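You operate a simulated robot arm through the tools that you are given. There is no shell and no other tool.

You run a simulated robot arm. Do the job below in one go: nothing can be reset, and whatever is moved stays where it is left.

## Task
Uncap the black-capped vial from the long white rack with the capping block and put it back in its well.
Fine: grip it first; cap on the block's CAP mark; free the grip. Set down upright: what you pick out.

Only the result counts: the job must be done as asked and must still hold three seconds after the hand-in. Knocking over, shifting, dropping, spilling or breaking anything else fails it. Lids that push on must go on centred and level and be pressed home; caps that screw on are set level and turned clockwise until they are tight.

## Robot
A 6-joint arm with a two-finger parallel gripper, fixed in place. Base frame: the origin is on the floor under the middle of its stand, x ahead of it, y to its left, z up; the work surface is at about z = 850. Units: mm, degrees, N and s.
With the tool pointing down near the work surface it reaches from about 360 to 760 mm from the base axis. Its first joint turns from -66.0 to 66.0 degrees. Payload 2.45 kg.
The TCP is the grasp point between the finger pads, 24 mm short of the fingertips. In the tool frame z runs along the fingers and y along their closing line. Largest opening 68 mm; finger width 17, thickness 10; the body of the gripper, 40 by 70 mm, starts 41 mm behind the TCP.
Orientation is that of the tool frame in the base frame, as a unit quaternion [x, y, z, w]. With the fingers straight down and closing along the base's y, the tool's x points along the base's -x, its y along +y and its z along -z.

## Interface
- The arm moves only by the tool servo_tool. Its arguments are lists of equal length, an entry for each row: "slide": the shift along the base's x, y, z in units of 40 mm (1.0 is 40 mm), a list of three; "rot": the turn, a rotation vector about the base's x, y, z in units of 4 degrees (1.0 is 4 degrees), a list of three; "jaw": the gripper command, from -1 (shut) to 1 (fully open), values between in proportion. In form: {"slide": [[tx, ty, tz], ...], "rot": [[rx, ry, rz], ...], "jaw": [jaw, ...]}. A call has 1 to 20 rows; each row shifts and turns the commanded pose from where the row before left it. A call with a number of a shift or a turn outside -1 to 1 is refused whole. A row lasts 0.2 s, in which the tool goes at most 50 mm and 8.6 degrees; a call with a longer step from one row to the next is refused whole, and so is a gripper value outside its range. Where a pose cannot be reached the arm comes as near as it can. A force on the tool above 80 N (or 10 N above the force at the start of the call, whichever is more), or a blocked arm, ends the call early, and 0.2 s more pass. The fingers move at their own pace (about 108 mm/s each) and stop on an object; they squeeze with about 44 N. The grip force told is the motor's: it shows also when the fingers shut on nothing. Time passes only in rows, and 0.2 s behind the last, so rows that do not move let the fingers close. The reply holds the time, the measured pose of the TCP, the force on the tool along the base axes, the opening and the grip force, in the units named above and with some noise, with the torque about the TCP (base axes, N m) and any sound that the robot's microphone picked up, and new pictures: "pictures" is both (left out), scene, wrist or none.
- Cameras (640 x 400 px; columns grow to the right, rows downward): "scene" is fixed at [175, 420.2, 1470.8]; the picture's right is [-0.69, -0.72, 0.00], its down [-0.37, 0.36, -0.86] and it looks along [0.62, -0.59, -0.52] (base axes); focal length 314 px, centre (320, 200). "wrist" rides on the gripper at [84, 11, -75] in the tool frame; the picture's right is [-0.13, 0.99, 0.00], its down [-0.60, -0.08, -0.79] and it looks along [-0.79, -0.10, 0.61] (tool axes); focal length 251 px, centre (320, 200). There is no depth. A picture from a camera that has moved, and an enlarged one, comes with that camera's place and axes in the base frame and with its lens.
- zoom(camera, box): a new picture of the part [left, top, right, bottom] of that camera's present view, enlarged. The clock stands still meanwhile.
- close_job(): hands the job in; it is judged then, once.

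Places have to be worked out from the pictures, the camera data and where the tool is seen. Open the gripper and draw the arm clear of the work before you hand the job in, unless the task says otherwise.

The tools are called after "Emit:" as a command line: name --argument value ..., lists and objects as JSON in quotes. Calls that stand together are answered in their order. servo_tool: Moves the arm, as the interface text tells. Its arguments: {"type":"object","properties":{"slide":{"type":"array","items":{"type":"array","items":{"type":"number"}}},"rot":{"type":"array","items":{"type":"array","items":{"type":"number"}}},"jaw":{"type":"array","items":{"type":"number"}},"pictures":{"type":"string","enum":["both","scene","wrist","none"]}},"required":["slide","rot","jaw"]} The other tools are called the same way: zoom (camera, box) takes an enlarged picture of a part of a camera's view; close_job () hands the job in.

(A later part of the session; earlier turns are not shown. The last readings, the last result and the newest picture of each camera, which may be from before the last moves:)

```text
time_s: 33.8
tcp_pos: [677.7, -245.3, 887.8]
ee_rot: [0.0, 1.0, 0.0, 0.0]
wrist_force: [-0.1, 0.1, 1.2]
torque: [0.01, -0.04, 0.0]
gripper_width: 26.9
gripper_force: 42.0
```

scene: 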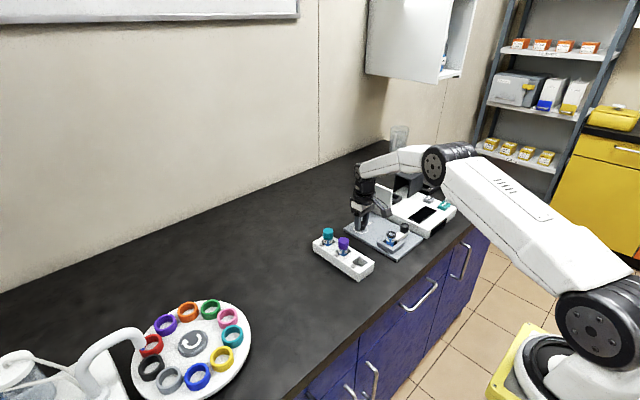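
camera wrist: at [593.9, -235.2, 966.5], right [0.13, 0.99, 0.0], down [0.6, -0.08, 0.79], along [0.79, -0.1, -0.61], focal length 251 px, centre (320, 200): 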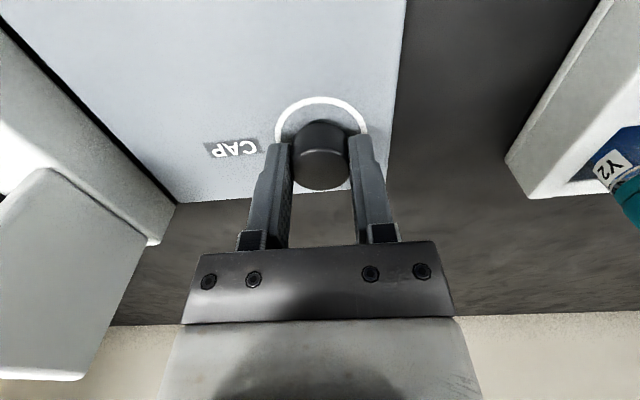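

Emit:
servo_tool --slide '[[0, 0, -0.025], [0, 0, 0]]' --rot '[[0, 0, 0], [0, 0, 0]]' --jaw '[-1, -1]' --pictures "none"

```text
time_s: 34.4
tcp_pos: [677.8, -245.1, 887.2]
ee_rot: [0.0, 1.0, 0.0, 0.001]
wrist_force: [-3.9, 2.2, 11.1]
torque: [0.08, -0.04, 0.03]
gripper_width: 27.2
gripper_force: 41.6
```

Contact: 11 N upward with TCP at z≈887, so the cap rests on the plate. I relieve slightly, open, and rise straight up.

Emit:
servo_tool --slide '[[0, 0, 0.02], [0, 0, 0], [0, 0, 0], [0, 0, 0], [0, 0, 0.2], [0, 0, 0.5], [0, 0, 0.8], [0, 0, 0.8], [0, 0, 0]]' --rot '[[0, 0, 0], [0, 0, 0], [0, 0, 0], [0, 0, 0], [0, 0, 0], [0, 0, 0], [0, 0, 0], [0, 0, 0], [0, 0, 0]]' --jaw '[-1, -0.1, 0.3, 0.3, 0.3, 0.3, 0.3, 0.3, 0.3]'

Emit:
zoom --camera "wrist" --box '[200, 0, 440, 200]'

Emit:
zoom --camera "scene" --box '[340, 195, 420, 265]'

```text
time_s: 36.4
tcp_pos: [678.8, -243.7, 979.5]
ee_rot: [0.001, 1.0, 0.001, 0.0]
wrist_force: [-0.4, 0.2, -0.4]
torque: [-0.01, 0.0, 0.0]
gripper_width: 44.3
gripper_force: 0.0
camera wrist: at [595.5, -233.3, 1053.1], right [0.13, 0.99, 0.0], down [0.6, -0.08, 0.79], along [0.79, -0.1, -0.61], focal length 251 px, centre (320, 200)
```

scene: 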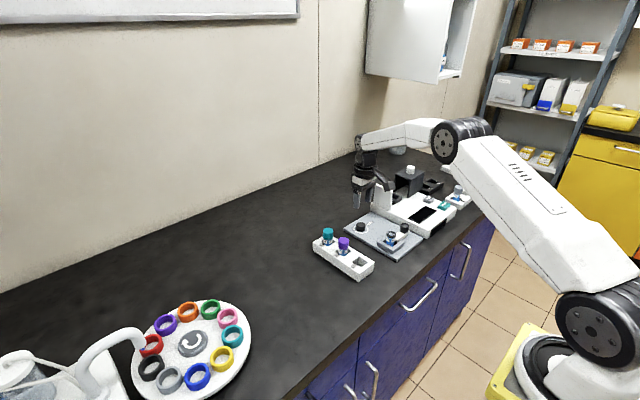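
wrist: 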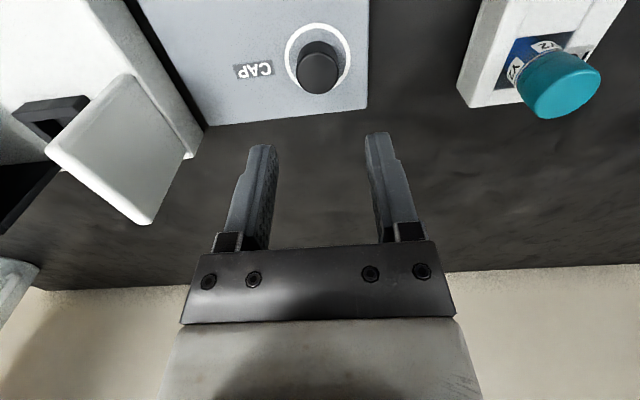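

```text
2.00 times, centred on (320, 100) of wrist
camera zoom: at [595.5, -233.3, 1053.1], right [0.13, 0.99, 0.0], down [0.6, -0.08, 0.79], along [0.79, -0.1, -0.61], focal length 503 px, centre (320, 400)
```

zoom: 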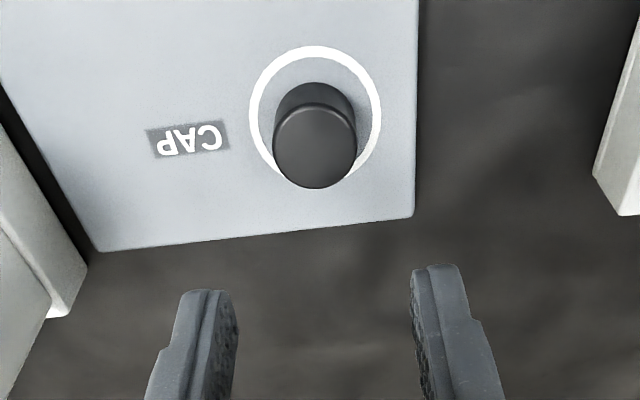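

```text
5.71 times, centred on (380, 230) of scene
camera zoom: at [175.0, 420.2, 1470.8], right [-0.69, -0.72, 0.0], down [-0.37, 0.36, -0.86], along [0.62, -0.59, -0.52], focal length 1794 px, centre (-23, 29)
```

zoom: 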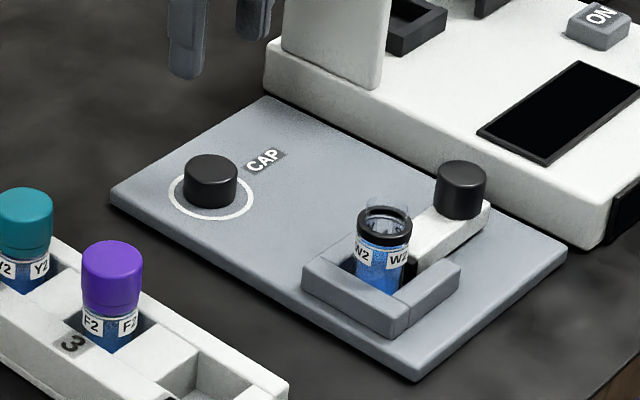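

The cap stands upright and centred in the CAP ring. Next I free the clamp: I move above the slider knob at about (561.5, -311.5).

Emit:
servo_tool --slide '[[-0.73, -0.42, 0], [-0.73, -0.42, 0], [-0.73, -0.42, 0], [-0.73, -0.42, 0], [0, 0, -0.5], [0, 0, 0]]' --rot '[[0, 0, 0], [0, 0, 0], [0, 0, 0], [0, 0, 0], [0, 0, 0], [0, 0, 0]]' --jaw '[0.1, 0.1, 0.1, 0.1, 0.1, 0.1]'

Emit:
zoom --camera "wrist" --box '[220, 20, 480, 220]'

Emit:
zoom --camera "scene" --box '[340, 190, 440, 270]'

```text
time_s: 37.8
tcp_pos: [561.1, -311.4, 959.4]
ee_rot: [-0.001, 1.0, 0.0, 0.0]
wrist_force: [-0.2, 0.3, 0.3]
torque: [0.03, 0.01, 0.0]
gripper_width: 37.4
gripper_force: 0.1
camera wrist: at [477.7, -301.3, 1033.6], right [0.13, 0.99, 0.0], down [0.6, -0.08, 0.79], along [0.79, -0.1, -0.61], focal length 251 px, centre (320, 200)
```

scene: 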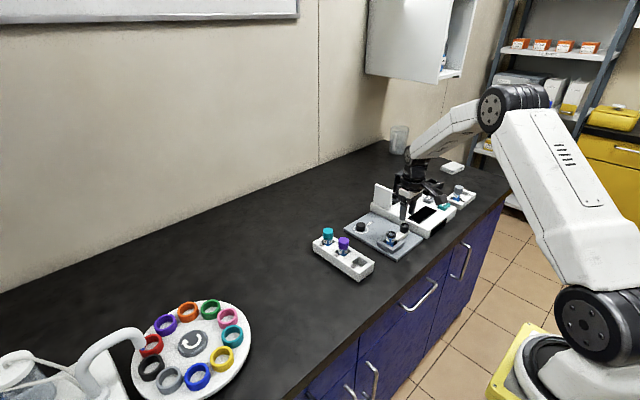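
wrist: 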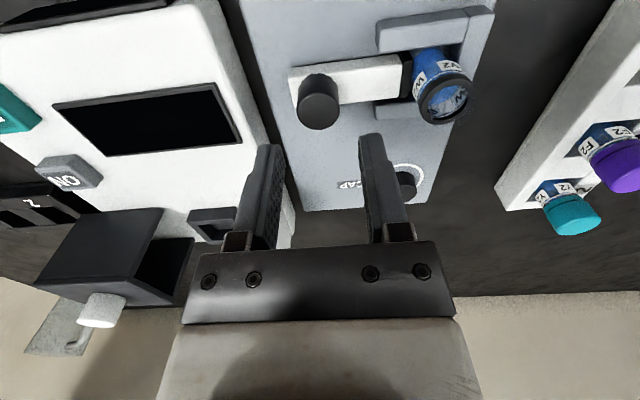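

```text
2.00 times, centred on (350, 120) of wrist
camera zoom: at [477.7, -301.3, 1033.6], right [0.13, 0.99, 0.0], down [0.6, -0.08, 0.79], along [0.79, -0.1, -0.61], focal length 503 px, centre (260, 360)
```

zoom: 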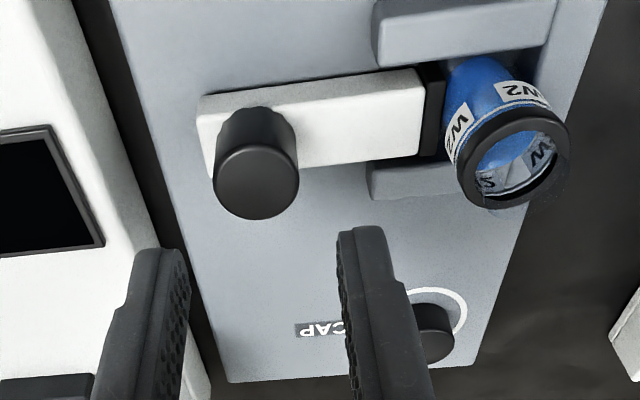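

```text
5.00 times, centred on (390, 230) of scene
camera zoom: at [175.0, 420.2, 1470.8], right [-0.69, -0.72, 0.0], down [-0.37, 0.36, -0.86], along [0.62, -0.59, -0.52], focal length 1570 px, centre (-30, 50)
```

zoom: 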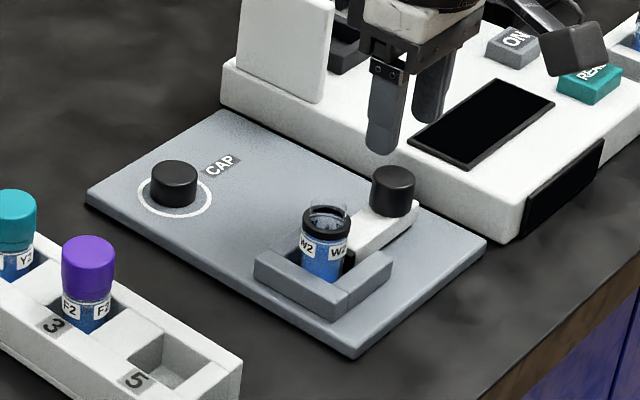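

The knob is about 1 mm toward -y of the tool centre. I correct that, descend to knob height, and close on it.

Emit:
servo_tool --slide '[[0, -0.025, -0.38], [0, 0, -0.38], [0, 0, -0.36], [0, 0, 0], [0, 0, 0], [0, 0, 0], [0, 0, 0]]' --rot '[[0, 0, 0], [0, 0, 0], [0, 0, 0], [0, 0, 0], [0, 0, 0], [0, 0, 0], [0, 0, 0]]' --jaw '[0.1, 0.1, 0.1, 0.1, -0.2, -1, -1]'

Emit:
zoom --camera "wrist" --box '[220, 20, 540, 220]'

```text
time_s: 39.4
tcp_pos: [560.9, -312.9, 913.7]
ee_rot: [-0.001, 1.0, 0.0, 0.0]
wrist_force: [-0.2, 1.4, -1.9]
torque: [0.24, 0.0, 0.04]
gripper_width: 24.9
gripper_force: 40.2
camera wrist: at [477.2, -302.8, 989.3], right [0.13, 0.99, 0.0], down [0.6, -0.08, 0.79], along [0.79, -0.1, -0.61], focal length 251 px, centre (320, 200)
```

scene: 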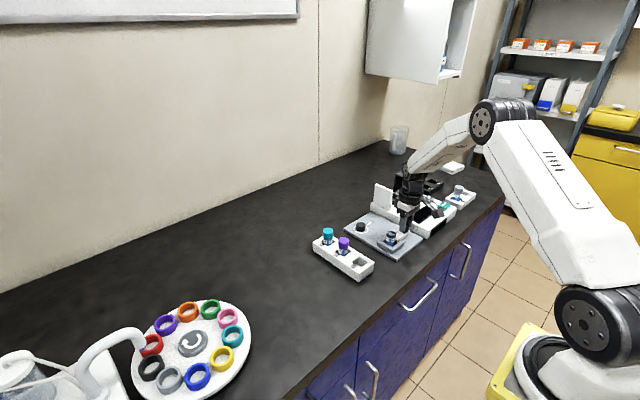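
wrist: 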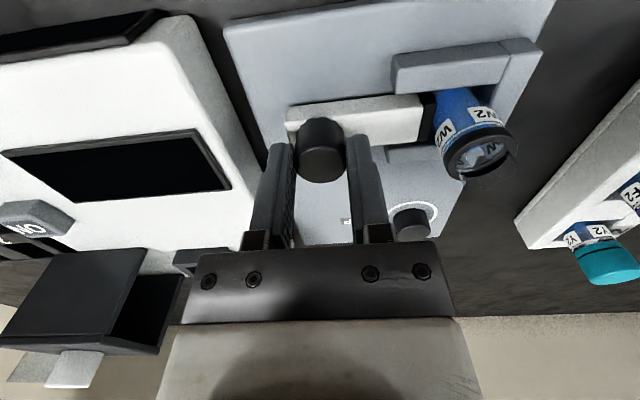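

```text
2.00 times, centred on (380, 120) of wrist
camera zoom: at [477.2, -302.8, 989.3], right [0.13, 0.99, 0.0], down [0.6, -0.08, 0.79], along [0.79, -0.1, -0.61], focal length 503 px, centre (200, 360)
```

zoom: 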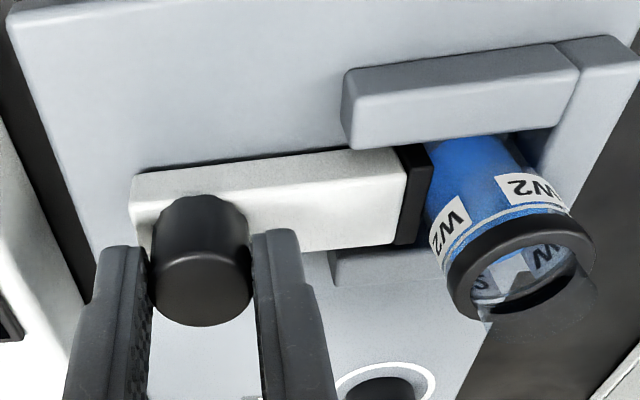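

I hold the knob again. I pull it back (-y) in small steps toward its original place near y≈-325.

Emit:
servo_tool --slide '[[0, -0.05, 0], [0, -0.05, 0], [0, -0.05, 0], [0, 0, 0]]' --rot '[[0, 0, 0], [0, 0, 0], [0, 0, 0], [0, 0, 0]]' --jaw '[-1, -1, -1, -1]' --pictures "wrist"

Emit:
zoom --camera "wrist" --box '[220, 20, 540, 220]'

```text
time_s: 40.4
tcp_pos: [561.4, -318.3, 914.3]
ee_rot: [0.0, 1.0, 0.0, 0.0]
wrist_force: [5.8, 3.6, -6.4]
torque: [0.36, 0.08, 0.08]
gripper_width: 24.9
gripper_force: 40.1
camera wrist: at [477.2, -308.9, 989.3], right [0.13, 0.99, 0.0], down [0.6, -0.08, 0.79], along [0.79, -0.1, -0.61], focal length 251 px, centre (320, 200)
```

wrist: 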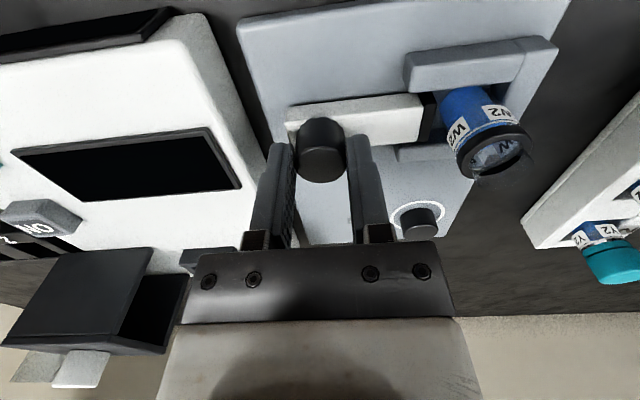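

```text
2.00 times, centred on (380, 120) of wrist
camera zoom: at [477.2, -308.9, 989.3], right [0.13, 0.99, 0.0], down [0.6, -0.08, 0.79], along [0.79, -0.1, -0.61], focal length 503 px, centre (200, 360)
```

zoom: 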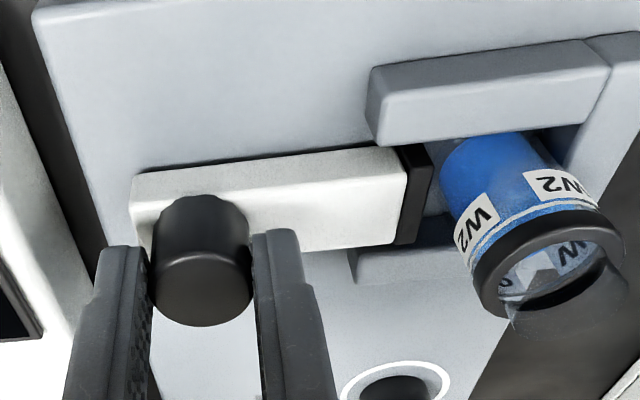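

The pad has separated from the vial, which stands still. I pull back the remaining distance, about 7 mm, toward the slider's original position.

Emit:
servo_tool --slide '[[0, -0.05, 0], [0, -0.05, 0], [0, -0.05, 0], [0, 0, 0]]' --rot '[[0, 0, 0], [0, 0, 0], [0, 0, 0], [0, 0, 0]]' --jaw '[-1, -1, -1, -1]' --pictures "wrist"

Emit:
zoom --camera "wrist" --box '[220, 20, 540, 220]'

```text
time_s: 41.4
tcp_pos: [560.7, -325.3, 914.7]
ee_rot: [0.0, 1.0, 0.001, 0.0]
wrist_force: [1.9, 6.7, -3.5]
torque: [-0.06, 0.01, -0.02]
gripper_width: 25.1
gripper_force: 40.5
camera wrist: at [477.3, -315.4, 989.5], right [0.13, 0.99, 0.0], down [0.6, -0.08, 0.79], along [0.79, -0.1, -0.61], focal length 251 px, centre (320, 200)
```

wrist: 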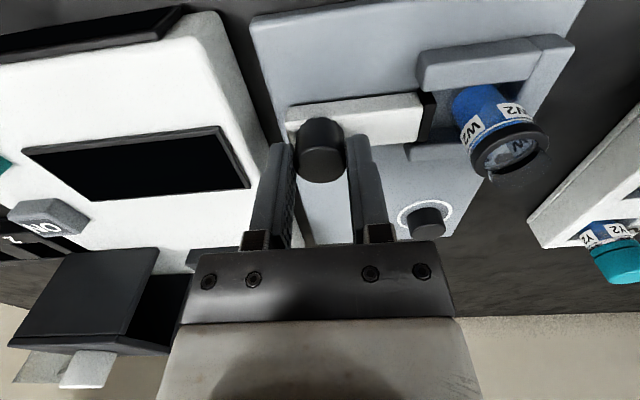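

```text
2.00 times, centred on (380, 120) of wrist
camera zoom: at [477.3, -315.4, 989.5], right [0.13, 0.99, 0.0], down [0.6, -0.08, 0.79], along [0.79, -0.1, -0.61], focal length 503 px, centre (200, 360)
```

zoom: 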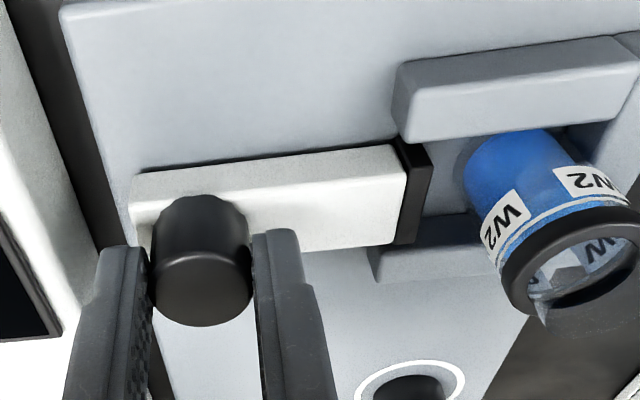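

The slider is back at its start position, with a 6.7 N end-stop feel. I release the knob, rise, and move above the vial to measure it.

Emit:
servo_tool --slide '[[0, 0.02, 0], [0, 0, 0], [0, 0, 0], [0, 0, 0.5], [0, 0, 0.7], [0, 0, 0.7], [0.02, 0.65, 0], [0, 0.7, 0], [0, 0.7, 0], [0, 0, 0]]' --rot '[[0, 0, 0], [0, 0, 0], [0, 0, 0], [0, 0, 0], [0, 0, 0], [0, 0, 0], [0, 0, 0], [0, 0, 0], [0, 0, 0], [0, 0, 0]]' --jaw '[-1, -0.1, 0.1, 0.1, 0.3, 0.3, 0.3, 0.3, 0.3, 0.3]'

Emit:
zoom --camera "wrist" --box '[220, 0, 420, 160]'

Emit:
zoom --camera "scene" --box '[375, 210, 425, 260]'

```text
time_s: 43.6
tcp_pos: [563.3, -242.4, 990.4]
ee_rot: [0.0, 1.0, 0.0, 0.0]
wrist_force: [-0.3, -0.5, 0.2]
torque: [-0.02, 0.02, 0.0]
gripper_width: 44.2
gripper_force: 0.2
camera wrist: at [478.2, -232.4, 1064.5], right [0.13, 0.99, 0.0], down [0.6, -0.08, 0.79], along [0.79, -0.1, -0.61], focal length 251 px, centre (320, 200)
```

scene: 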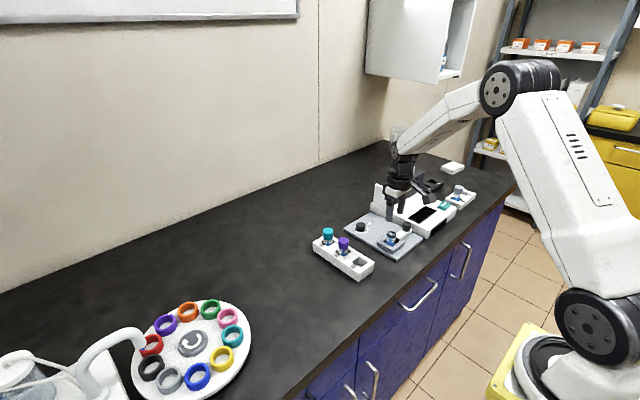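
wrist: 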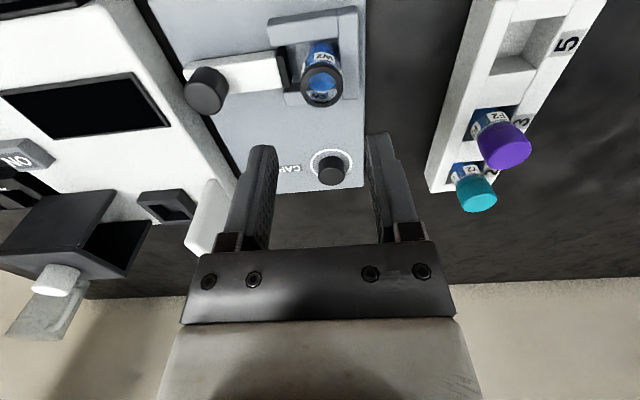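

```text
2.50 times, centred on (320, 80) of wrist
camera zoom: at [478.2, -232.4, 1064.5], right [0.13, 0.99, 0.0], down [0.6, -0.08, 0.79], along [0.79, -0.1, -0.61], focal length 629 px, centre (320, 500)
```

zoom: 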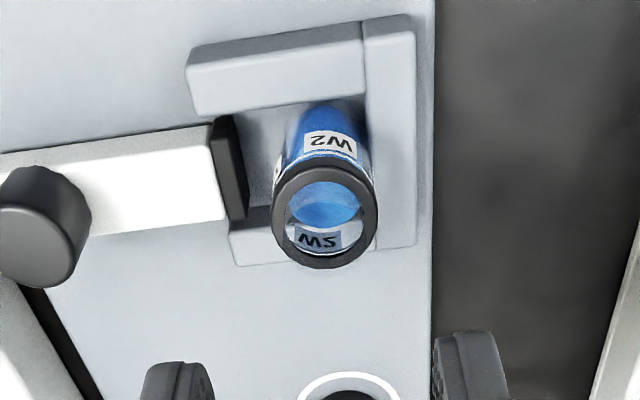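

```text
8.00 times, centred on (400, 235) of scene
camera zoom: at [175.0, 420.2, 1470.8], right [-0.69, -0.72, 0.0], down [-0.37, 0.36, -0.86], along [0.62, -0.59, -0.52], focal length 2512 px, centre (-320, -80)
```

zoom: 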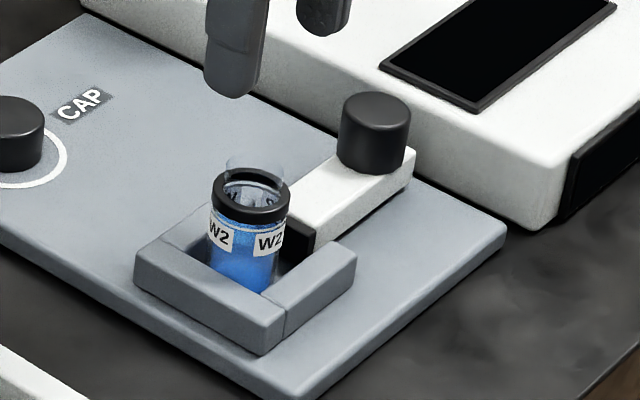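

The vial stands free and upright in the nest, with its collar centre near (561, -242). I fine-adjust and descend to TCP≈915.5, putting the fingertips about 13 mm above the walls, to grip it by the body and collar.

Emit:
servo_tool --slide '[[-0.02, 0.022, -0.4], [0, 0, -0.5], [0, 0, -0.5], [0, 0, -0.45], [0, 0, 0]]' --rot '[[0, 0, 0], [0, 0, 0], [0, 0, 0], [0, 0, 0], [0, 0, 0]]' --jaw '[0.3, 0.3, 0.3, 0.3, 0.3]'

Emit:
zoom --camera "wrist" --box '[220, 40, 420, 240]'

Emit:
zoom --camera "scene" --box '[375, 210, 425, 260]'

```text
time_s: 44.8
tcp_pos: [561.3, -241.8, 916.9]
ee_rot: [0.0, 1.0, 0.0, 0.0]
wrist_force: [0.0, -1.1, 0.1]
torque: [0.01, 0.02, 0.0]
gripper_width: 43.9
gripper_force: 0.1
camera wrist: at [477.3, -232.6, 990.5], right [0.13, 0.99, 0.0], down [0.6, -0.08, 0.79], along [0.79, -0.1, -0.61], focal length 251 px, centre (320, 200)
```

scene: 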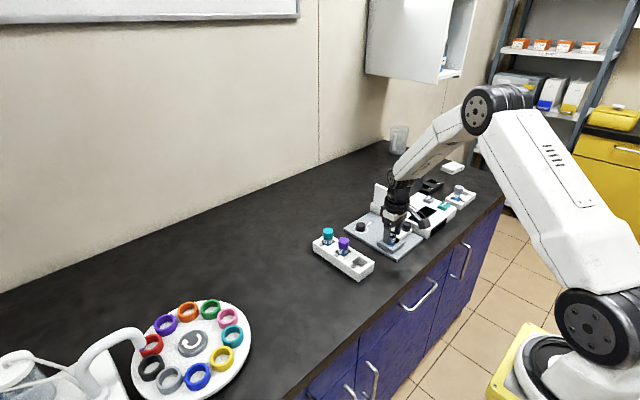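
wrist: 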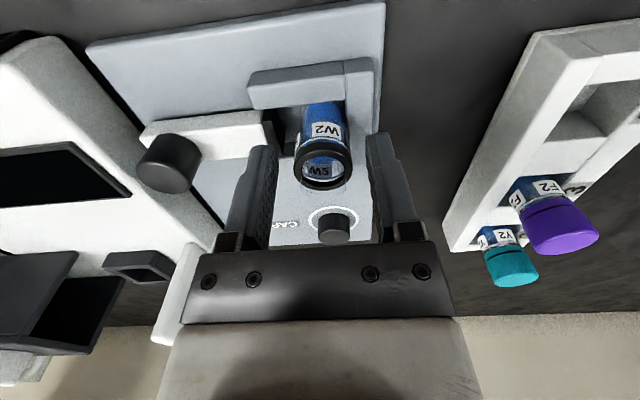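

```text
2.00 times, centred on (320, 140) of wrist
camera zoom: at [477.3, -232.6, 990.5], right [0.13, 0.99, 0.0], down [0.6, -0.08, 0.79], along [0.79, -0.1, -0.61], focal length 503 px, centre (320, 320)
```

zoom: 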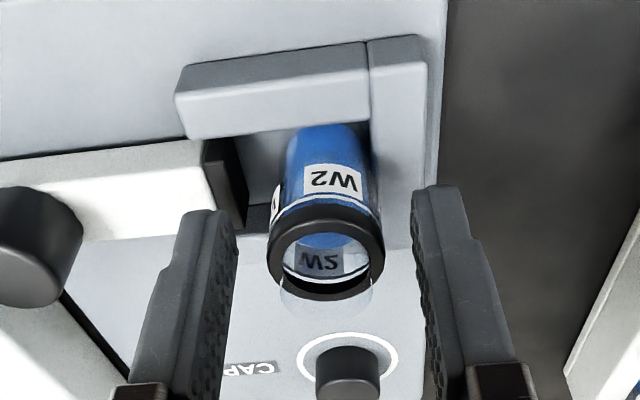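

```text
8.00 times, centred on (400, 235) of scene
camera zoom: at [175.0, 420.2, 1470.8], right [-0.69, -0.72, 0.0], down [-0.37, 0.36, -0.86], along [0.62, -0.59, -0.52], focal length 2512 px, centre (-320, -80)
```

zoom: 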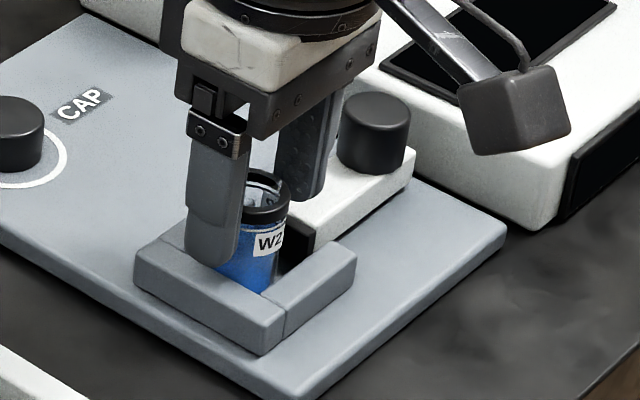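

The vial is about 1 mm toward +y of centre. I adjust and close on it.

Emit:
servo_tool --slide '[[0, 0.028, -0.02], [0, 0, 0], [0, 0, 0], [0, 0, 0], [0, 0, 0]]' --rot '[[0, 0, 0], [0, 0, 0], [0, 0, 0], [0, 0, 0], [0, 0, 0]]' --jaw '[0.3, 0, -0.15, -0.6, -1]'

Emit:
zoom --camera "wrist" --box '[220, 40, 420, 240]'

Emit:
zoom --camera "scene" --box '[375, 210, 425, 260]'

```text
time_s: 46.0
tcp_pos: [562.1, -241.1, 916.3]
ee_rot: [0.0, 1.0, 0.0, 0.0]
wrist_force: [-0.5, -0.7, 1.0]
torque: [-0.01, -0.05, -0.01]
gripper_width: 24.3
gripper_force: 40.1
camera wrist: at [477.3, -231.3, 989.9], right [0.13, 0.99, 0.0], down [0.6, -0.08, 0.79], along [0.79, -0.1, -0.61], focal length 251 px, centre (320, 200)
```

scene: 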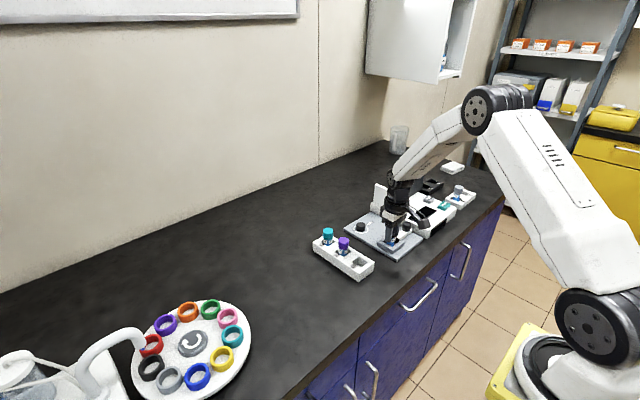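
wrist: 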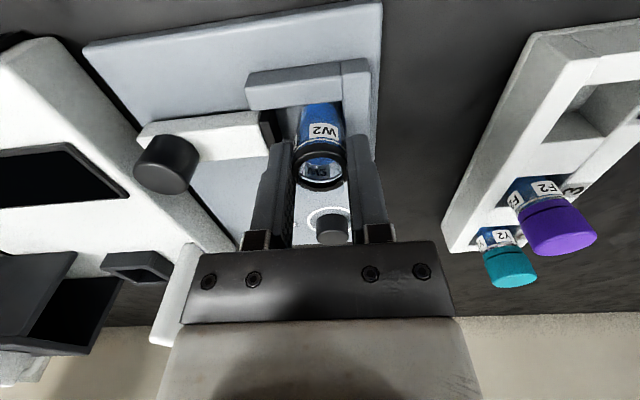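

```text
2.00 times, centred on (320, 140) of wrist
camera zoom: at [477.3, -231.3, 989.9], right [0.13, 0.99, 0.0], down [0.6, -0.08, 0.79], along [0.79, -0.1, -0.61], focal length 503 px, centre (320, 320)
```

zoom: 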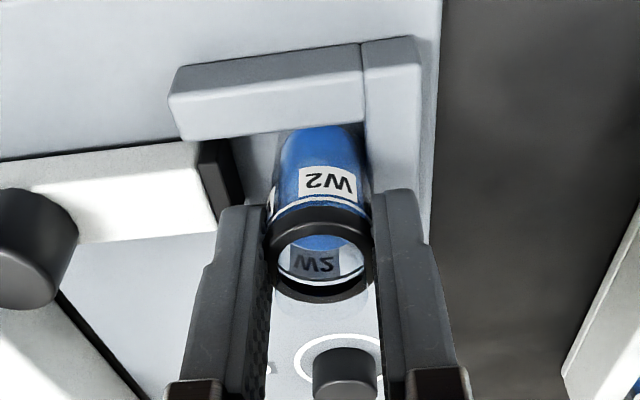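

```text
8.00 times, centred on (400, 235) of scene
camera zoom: at [175.0, 420.2, 1470.8], right [-0.69, -0.72, 0.0], down [-0.37, 0.36, -0.86], along [0.62, -0.59, -0.52], focal length 2512 px, centre (-320, -80)
```

zoom: 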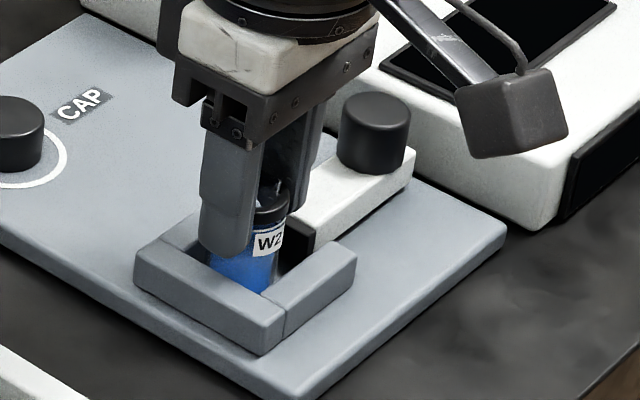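

The grip on the vial is firm (24.3 mm). I lift gently since it is open.

Emit:
servo_tool --slide '[[0, 0, 0.05], [0, 0, 0.1], [0, 0, 0.15], [0, 0, 0.25], [0, 0, 0.3], [0, 0, 0.3], [0, 0, 0.3], [0, 0, 0.25], [0, 0, 0.1], [0, 0, 0]]' --rot '[[0, 0, 0], [0, 0, 0], [0, 0, 0], [0, 0, 0], [0, 0, 0], [0, 0, 0], [0, 0, 0], [0, 0, 0], [0, 0, 0], [0, 0, 0]]' --jaw '[-1, -1, -1, -1, -1, -1, -1, -1, -1, -1]'

Emit:
zoom --camera "wrist" --box '[220, 40, 420, 240]'

Emit:
zoom --camera "scene" --box '[360, 190, 430, 260]'

```text
time_s: 48.2
tcp_pos: [561.8, -240.2, 988.9]
ee_rot: [-0.001, 1.0, 0.0, 0.0]
wrist_force: [-0.1, -0.3, -0.4]
torque: [-0.02, -0.03, 0.0]
gripper_width: 24.3
gripper_force: 40.5
camera wrist: at [477.4, -230.7, 1062.3], right [0.13, 0.99, 0.0], down [0.6, -0.08, 0.79], along [0.79, -0.1, -0.61], focal length 251 px, centre (320, 200)
```

scene: 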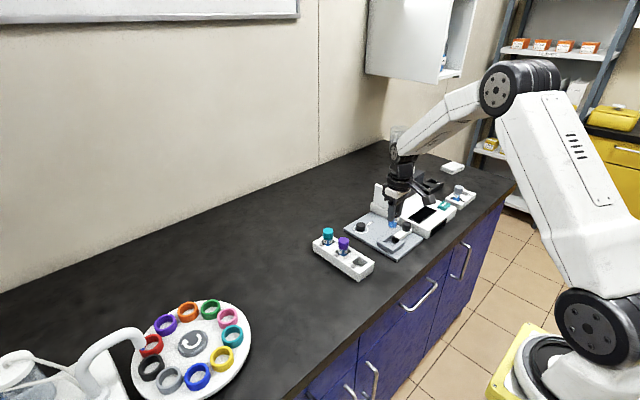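
wrist: 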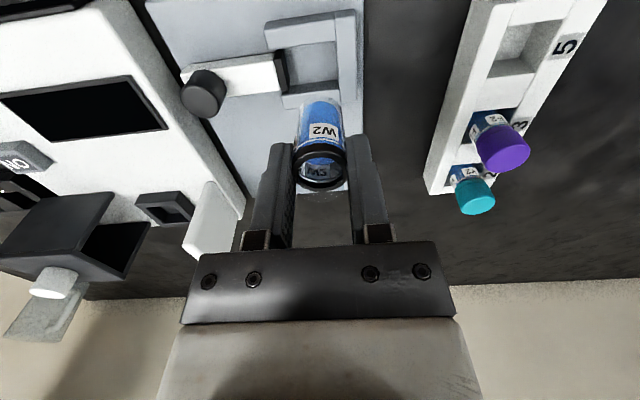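

```text
2.00 times, centred on (320, 140) of wrist
camera zoom: at [477.4, -230.7, 1062.3], right [0.13, 0.99, 0.0], down [0.6, -0.08, 0.79], along [0.79, -0.1, -0.61], focal length 503 px, centre (320, 320)
```

zoom: 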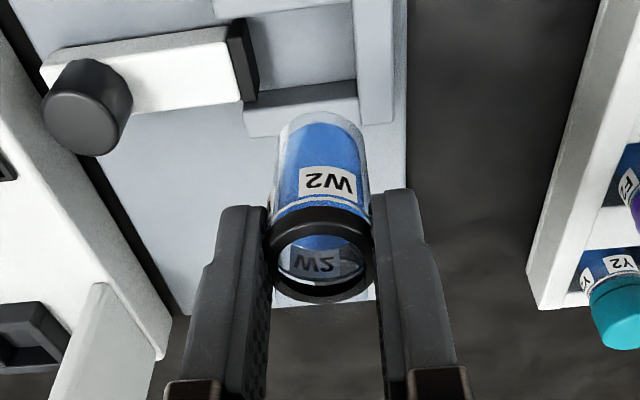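

```text
5.71 times, centred on (395, 225) of scene
camera zoom: at [175.0, 420.2, 1470.8], right [-0.69, -0.72, 0.0], down [-0.37, 0.36, -0.86], along [0.62, -0.59, -0.52], focal length 1794 px, centre (-109, 57)
```

zoom: 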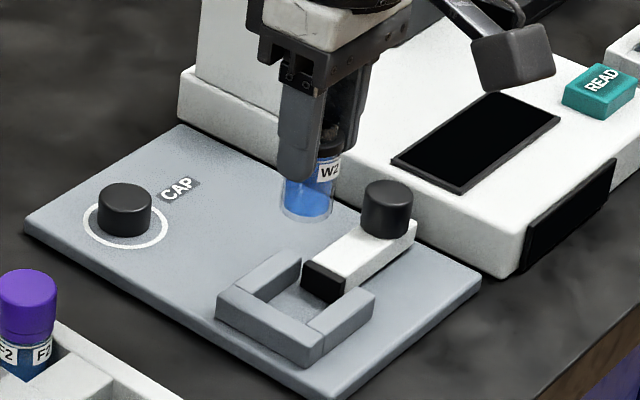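

The vial hangs upright in the gripper. I carry it smoothly toward the rack, stopping short to measure the empty well.

Emit:
servo_tool --slide '[[0, 0.1, 0], [0, 0.3, 0], [0, 0.5, 0], [0, 0.6, 0], [0, 0.5, 0], [0, 0.3, 0], [0, 0.1, 0], [0, 0, 0]]' --rot '[[0, 0, 0], [0, 0, 0], [0, 0, 0], [0, 0, 0], [0, 0, 0], [0, 0, 0], [0, 0, 0], [0, 0, 0]]' --jaw '[-1, -1, -1, -1, -1, -1, -1, -1]'

Emit:
zoom --camera "wrist" --box '[250, 0, 470, 180]'

Emit:
zoom --camera "scene" --box '[320, 200, 400, 290]'

```text
time_s: 50.0
tcp_pos: [560.0, -144.4, 987.9]
ee_rot: [0.0, 1.0, 0.0, 0.0]
wrist_force: [-1.1, 0.0, 0.3]
torque: [-0.02, 0.01, 0.04]
gripper_width: 24.3
gripper_force: 40.8
camera wrist: at [476.8, -135.1, 1062.2], right [0.13, 0.99, 0.0], down [0.6, -0.08, 0.79], along [0.79, -0.1, -0.61], focal length 251 px, centre (320, 200)
```

scene: 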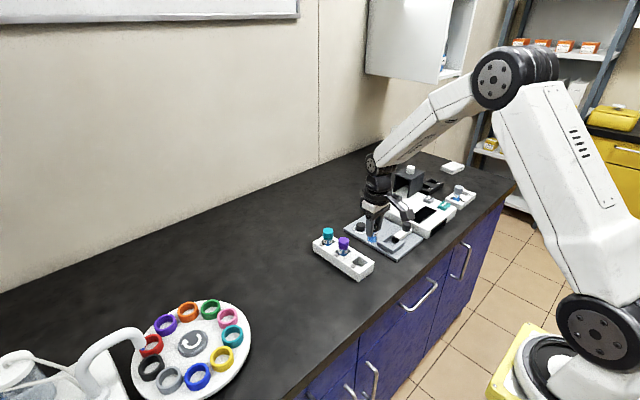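
wrist: 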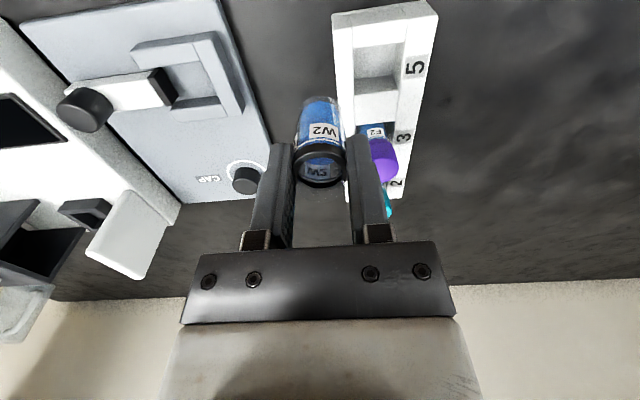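

```text
2.22 times, centred on (360, 90) of wrist
camera zoom: at [476.8, -135.1, 1062.2], right [0.13, 0.99, 0.0], down [0.6, -0.08, 0.79], along [0.79, -0.1, -0.61], focal length 559 px, centre (231, 444)
```

zoom: 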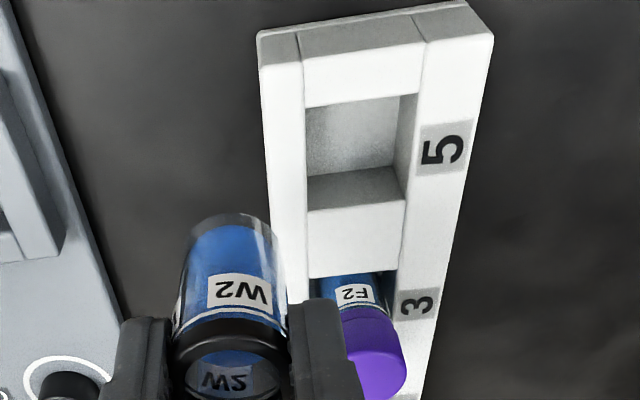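

```text
4.44 times, centred on (360, 245) of scene
camera zoom: at [175.0, 420.2, 1470.8], right [-0.69, -0.72, 0.0], down [-0.37, 0.36, -0.86], along [0.62, -0.59, -0.52], focal length 1395 px, centre (142, 0)
```

zoom: 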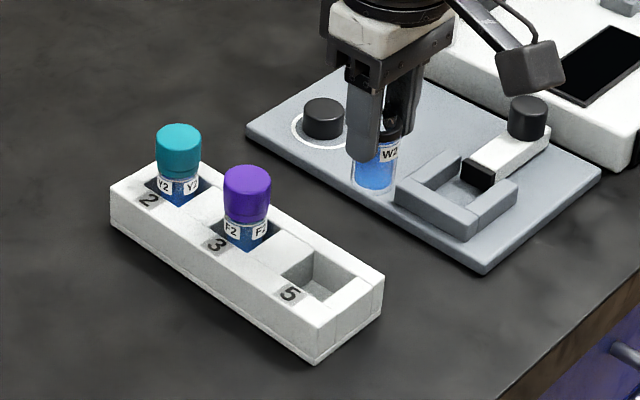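

The well opening measures x 551.5–585 and y -122.3 to -88.4, so its centre is about (568.2, -105.4), consistent with the pickup spot. I move the vial above it.

Emit:
servo_tool --slide '[[0.033, 0.1, 0], [0.033, 0.25, 0], [0.033, 0.35, 0], [0.033, 0.2, 0], [0.033, 0.085, 0], [0, 0, 0]]' --rot '[[0, 0, 0], [0, 0, 0], [0, 0, 0], [0, 0, 0], [0, 0, 0], [0, 0, 0]]' --jaw '[-1, -1, -1, -1, -1, -1]'

Emit:
zoom --camera "wrist" --box '[220, 0, 420, 200]'

Emit:
zoom --camera "scene" --box '[320, 200, 400, 290]'

```text
time_s: 51.4
tcp_pos: [566.9, -103.6, 987.9]
ee_rot: [0.0, 1.0, 0.001, 0.0]
wrist_force: [0.0, -0.9, 0.1]
torque: [0.06, -0.03, 0.0]
gripper_width: 23.9
gripper_force: 39.9
camera wrist: at [483.6, -94.1, 1061.4], right [0.13, 0.99, 0.0], down [0.6, -0.08, 0.79], along [0.79, -0.1, -0.61], focal length 251 px, centre (320, 200)
```

scene: 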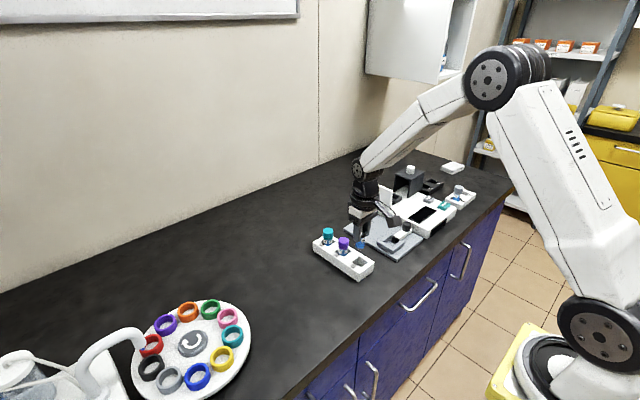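
wrist: 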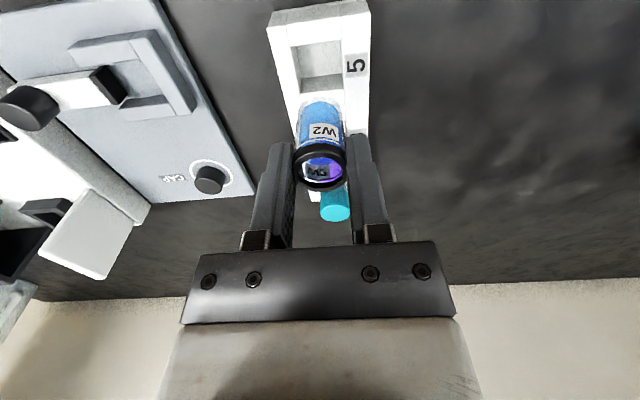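

```text
2.00 times, centred on (320, 100) of wrist
camera zoom: at [483.6, -94.1, 1061.4], right [0.13, 0.99, 0.0], down [0.6, -0.08, 0.79], along [0.79, -0.1, -0.61], focal length 503 px, centre (320, 400)
```

zoom: 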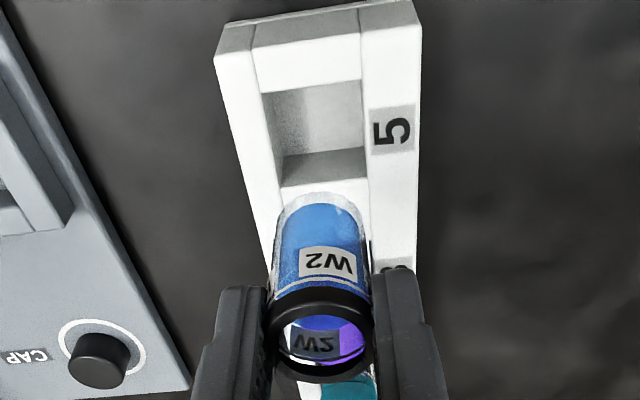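

```text
4.44 times, centred on (360, 245) of scene
camera zoom: at [175.0, 420.2, 1470.8], right [-0.69, -0.72, 0.0], down [-0.37, 0.36, -0.86], along [0.62, -0.59, -0.52], focal length 1395 px, centre (142, 0)
```

zoom: 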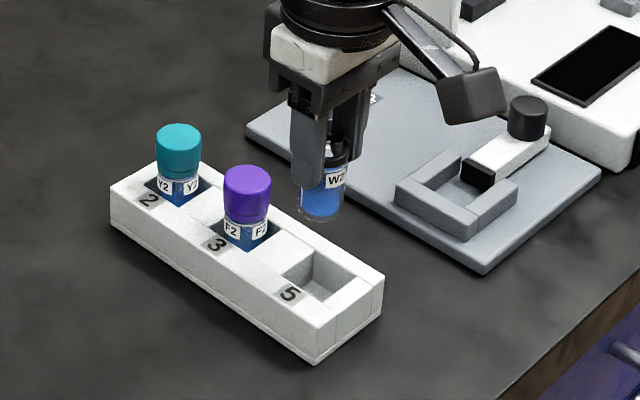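

From here the well centre reads (567.8, -106.1), so I nudge -1.2 mm in y and +0.5 mm in x. Then I lower the vial's bottom partway into the well.

Emit:
servo_tool --slide '[[0.012, -0.03, -0.1], [0, 0, -0.3], [0, 0, -0.4], [0, 0, -0.35], [0, 0, -0.25], [0, 0, -0.12], [0, 0, 0]]' --rot '[[0, 0, 0], [0, 0, 0], [0, 0, 0], [0, 0, 0], [0, 0, 0], [0, 0, 0], [0, 0, 0]]' --jaw '[-1, -1, -1, -1, -1, -1, -1]'

Emit:
zoom --camera "wrist" --box '[220, 20, 420, 220]'

Emit:
zoom --camera "scene" --box '[320, 210, 400, 290]'

```text
time_s: 53.0
tcp_pos: [567.7, -105.8, 926.0]
ee_rot: [0.0, 1.0, 0.0, 0.001]
wrist_force: [-0.4, -0.2, 0.1]
torque: [-0.01, -0.04, 0.04]
gripper_width: 24.4
gripper_force: 39.8
camera wrist: at [483.8, -95.8, 1000.3], right [0.13, 0.99, 0.0], down [0.6, -0.08, 0.79], along [0.79, -0.1, -0.61], focal length 251 px, centre (320, 200)
```

scene: 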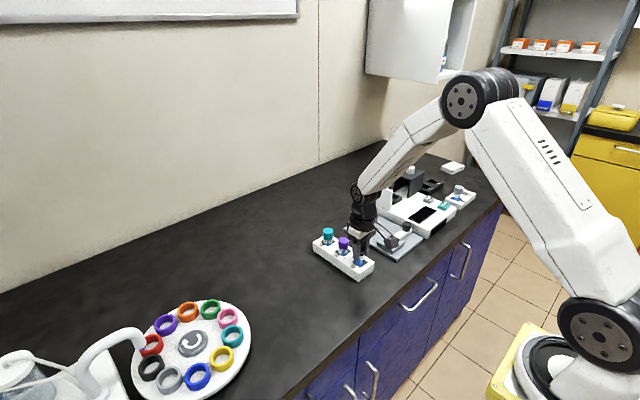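
wrist: 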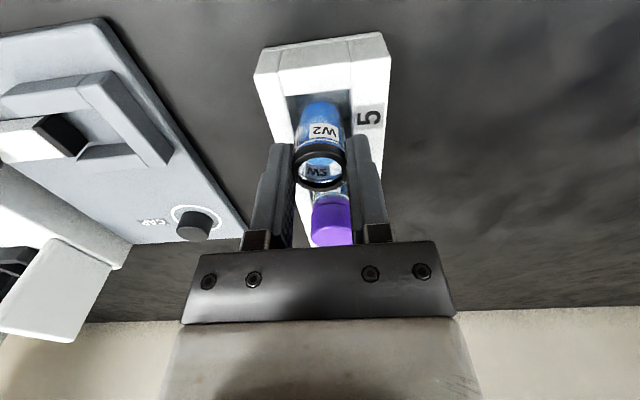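

```text
2.00 times, centred on (320, 120) of wrist
camera zoom: at [483.8, -95.8, 1000.3], right [0.13, 0.99, 0.0], down [0.6, -0.08, 0.79], along [0.79, -0.1, -0.61], focal length 503 px, centre (320, 360)
```

zoom: 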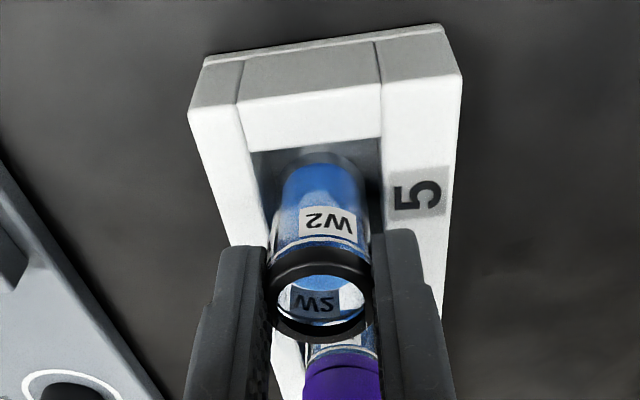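

```text
5.00 times, centred on (360, 250) of scene
camera zoom: at [175.0, 420.2, 1470.8], right [-0.69, -0.72, 0.0], down [-0.37, 0.36, -0.86], along [0.62, -0.59, -0.52], focal length 1570 px, centre (120, -50)
```

zoom: 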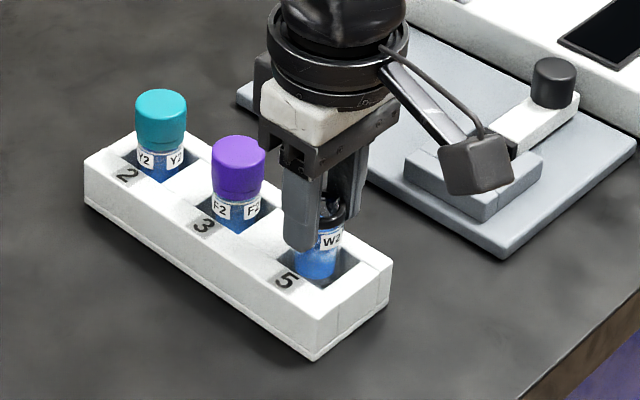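

The vial is inside well 5, centred. I continue down slowly to near the floor.

Emit:
servo_tool --slide '[[0, 0, -0.1], [0, 0, -0.1], [0, 0, -0.1], [0, 0, 0]]' --rot '[[0, 0, 0], [0, 0, 0], [0, 0, 0], [0, 0, 0]]' --jaw '[-1, -1, -1, -1]' --pictures "none"

```text
time_s: 54.0
tcp_pos: [569.9, -104.7, 915.1]
ee_rot: [0.0, 1.0, 0.0, 0.0]
wrist_force: [0.3, 0.2, -0.4]
torque: [0.02, -0.02, 0.01]
gripper_width: 24.4
gripper_force: 40.2
```

Emit:
servo_tool --slide '[[0, 0, -0.03], [0, 0, -0.03], [0, 0, 0]]' --rot '[[0, 0, 0], [0, 0, 0], [0, 0, 0]]' --jaw '[-1, -1, -1]' --pictures "none"

```text
time_s: 54.8
tcp_pos: [568.5, -107.0, 911.8]
ee_rot: [0.0, 1.0, 0.0, 0.001]
wrist_force: [0.8, 0.8, 0.0]
torque: [-0.03, 0.0, 0.03]
gripper_width: 24.2
gripper_force: 39.5
```

No contact yet at TCP z≈911.5. I continue in 1 mm steps.

Emit:
servo_tool --slide '[[0, 0, -0.025], [0, 0, 0]]' --rot '[[0, 0, 0], [0, 0, 0]]' --jaw '[-1, -1]' --pictures "none"

Emit:
servo_tool --slide '[[0, 0, -0.02], [0, 0, 0]]' --rot '[[0, 0, 0], [0, 0, 0]]' --jaw '[-1, -1]' --pictures "both"

```text
time_s: 55.4
tcp_pos: [568.3, -105.7, 912.2]
ee_rot: [-0.001, 1.0, 0.0, -0.001]
wrist_force: [0.0, -0.2, 1.0]
torque: [0.0, -0.01, 0.03]
gripper_width: 24.3
gripper_force: 39.9
```

```text
time_s: 56.0
tcp_pos: [568.1, -106.4, 910.6]
ee_rot: [-0.001, 1.0, 0.0, 0.0]
wrist_force: [0.4, -0.2, 0.2]
torque: [-0.04, 0.01, 0.0]
gripper_width: 24.5
gripper_force: 40.0
camera wrist: at [484.1, -96.5, 984.9], right [0.13, 0.99, 0.0], down [0.6, -0.08, 0.79], along [0.79, -0.1, -0.61], focal length 251 px, centre (320, 200)
```

scene: 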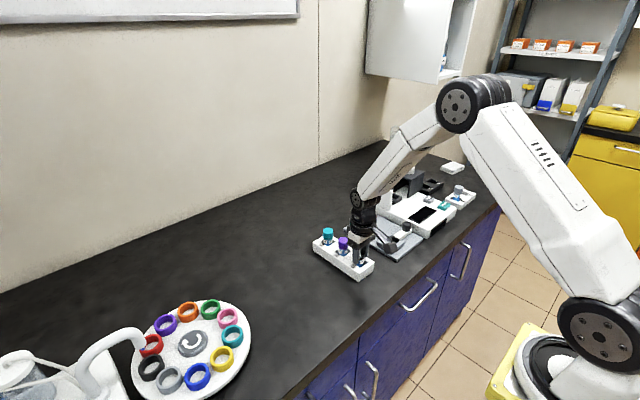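
wrist: 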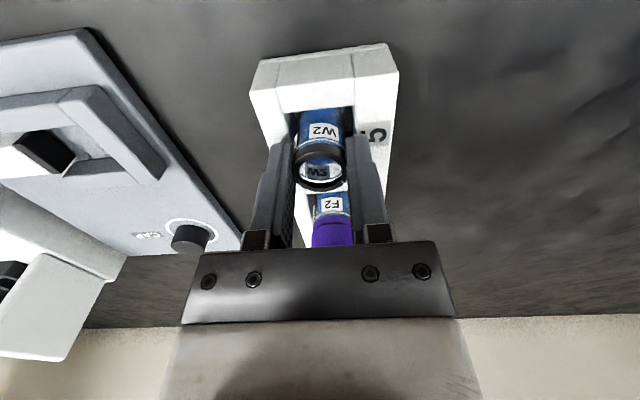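

Emit:
servo_tool --slide '[[0, 0, -0.02], [0, 0, 0]]' --rot '[[0, 0, 0], [0, 0, 0]]' --jaw '[-1, -1]' --pictures "none"

```text
time_s: 56.6
tcp_pos: [568.4, -105.9, 911.2]
ee_rot: [0.001, 1.0, 0.001, 0.0]
wrist_force: [-2.0, -0.3, 9.0]
torque: [-0.01, 0.07, 0.02]
gripper_width: 24.6
gripper_force: 40.0
```

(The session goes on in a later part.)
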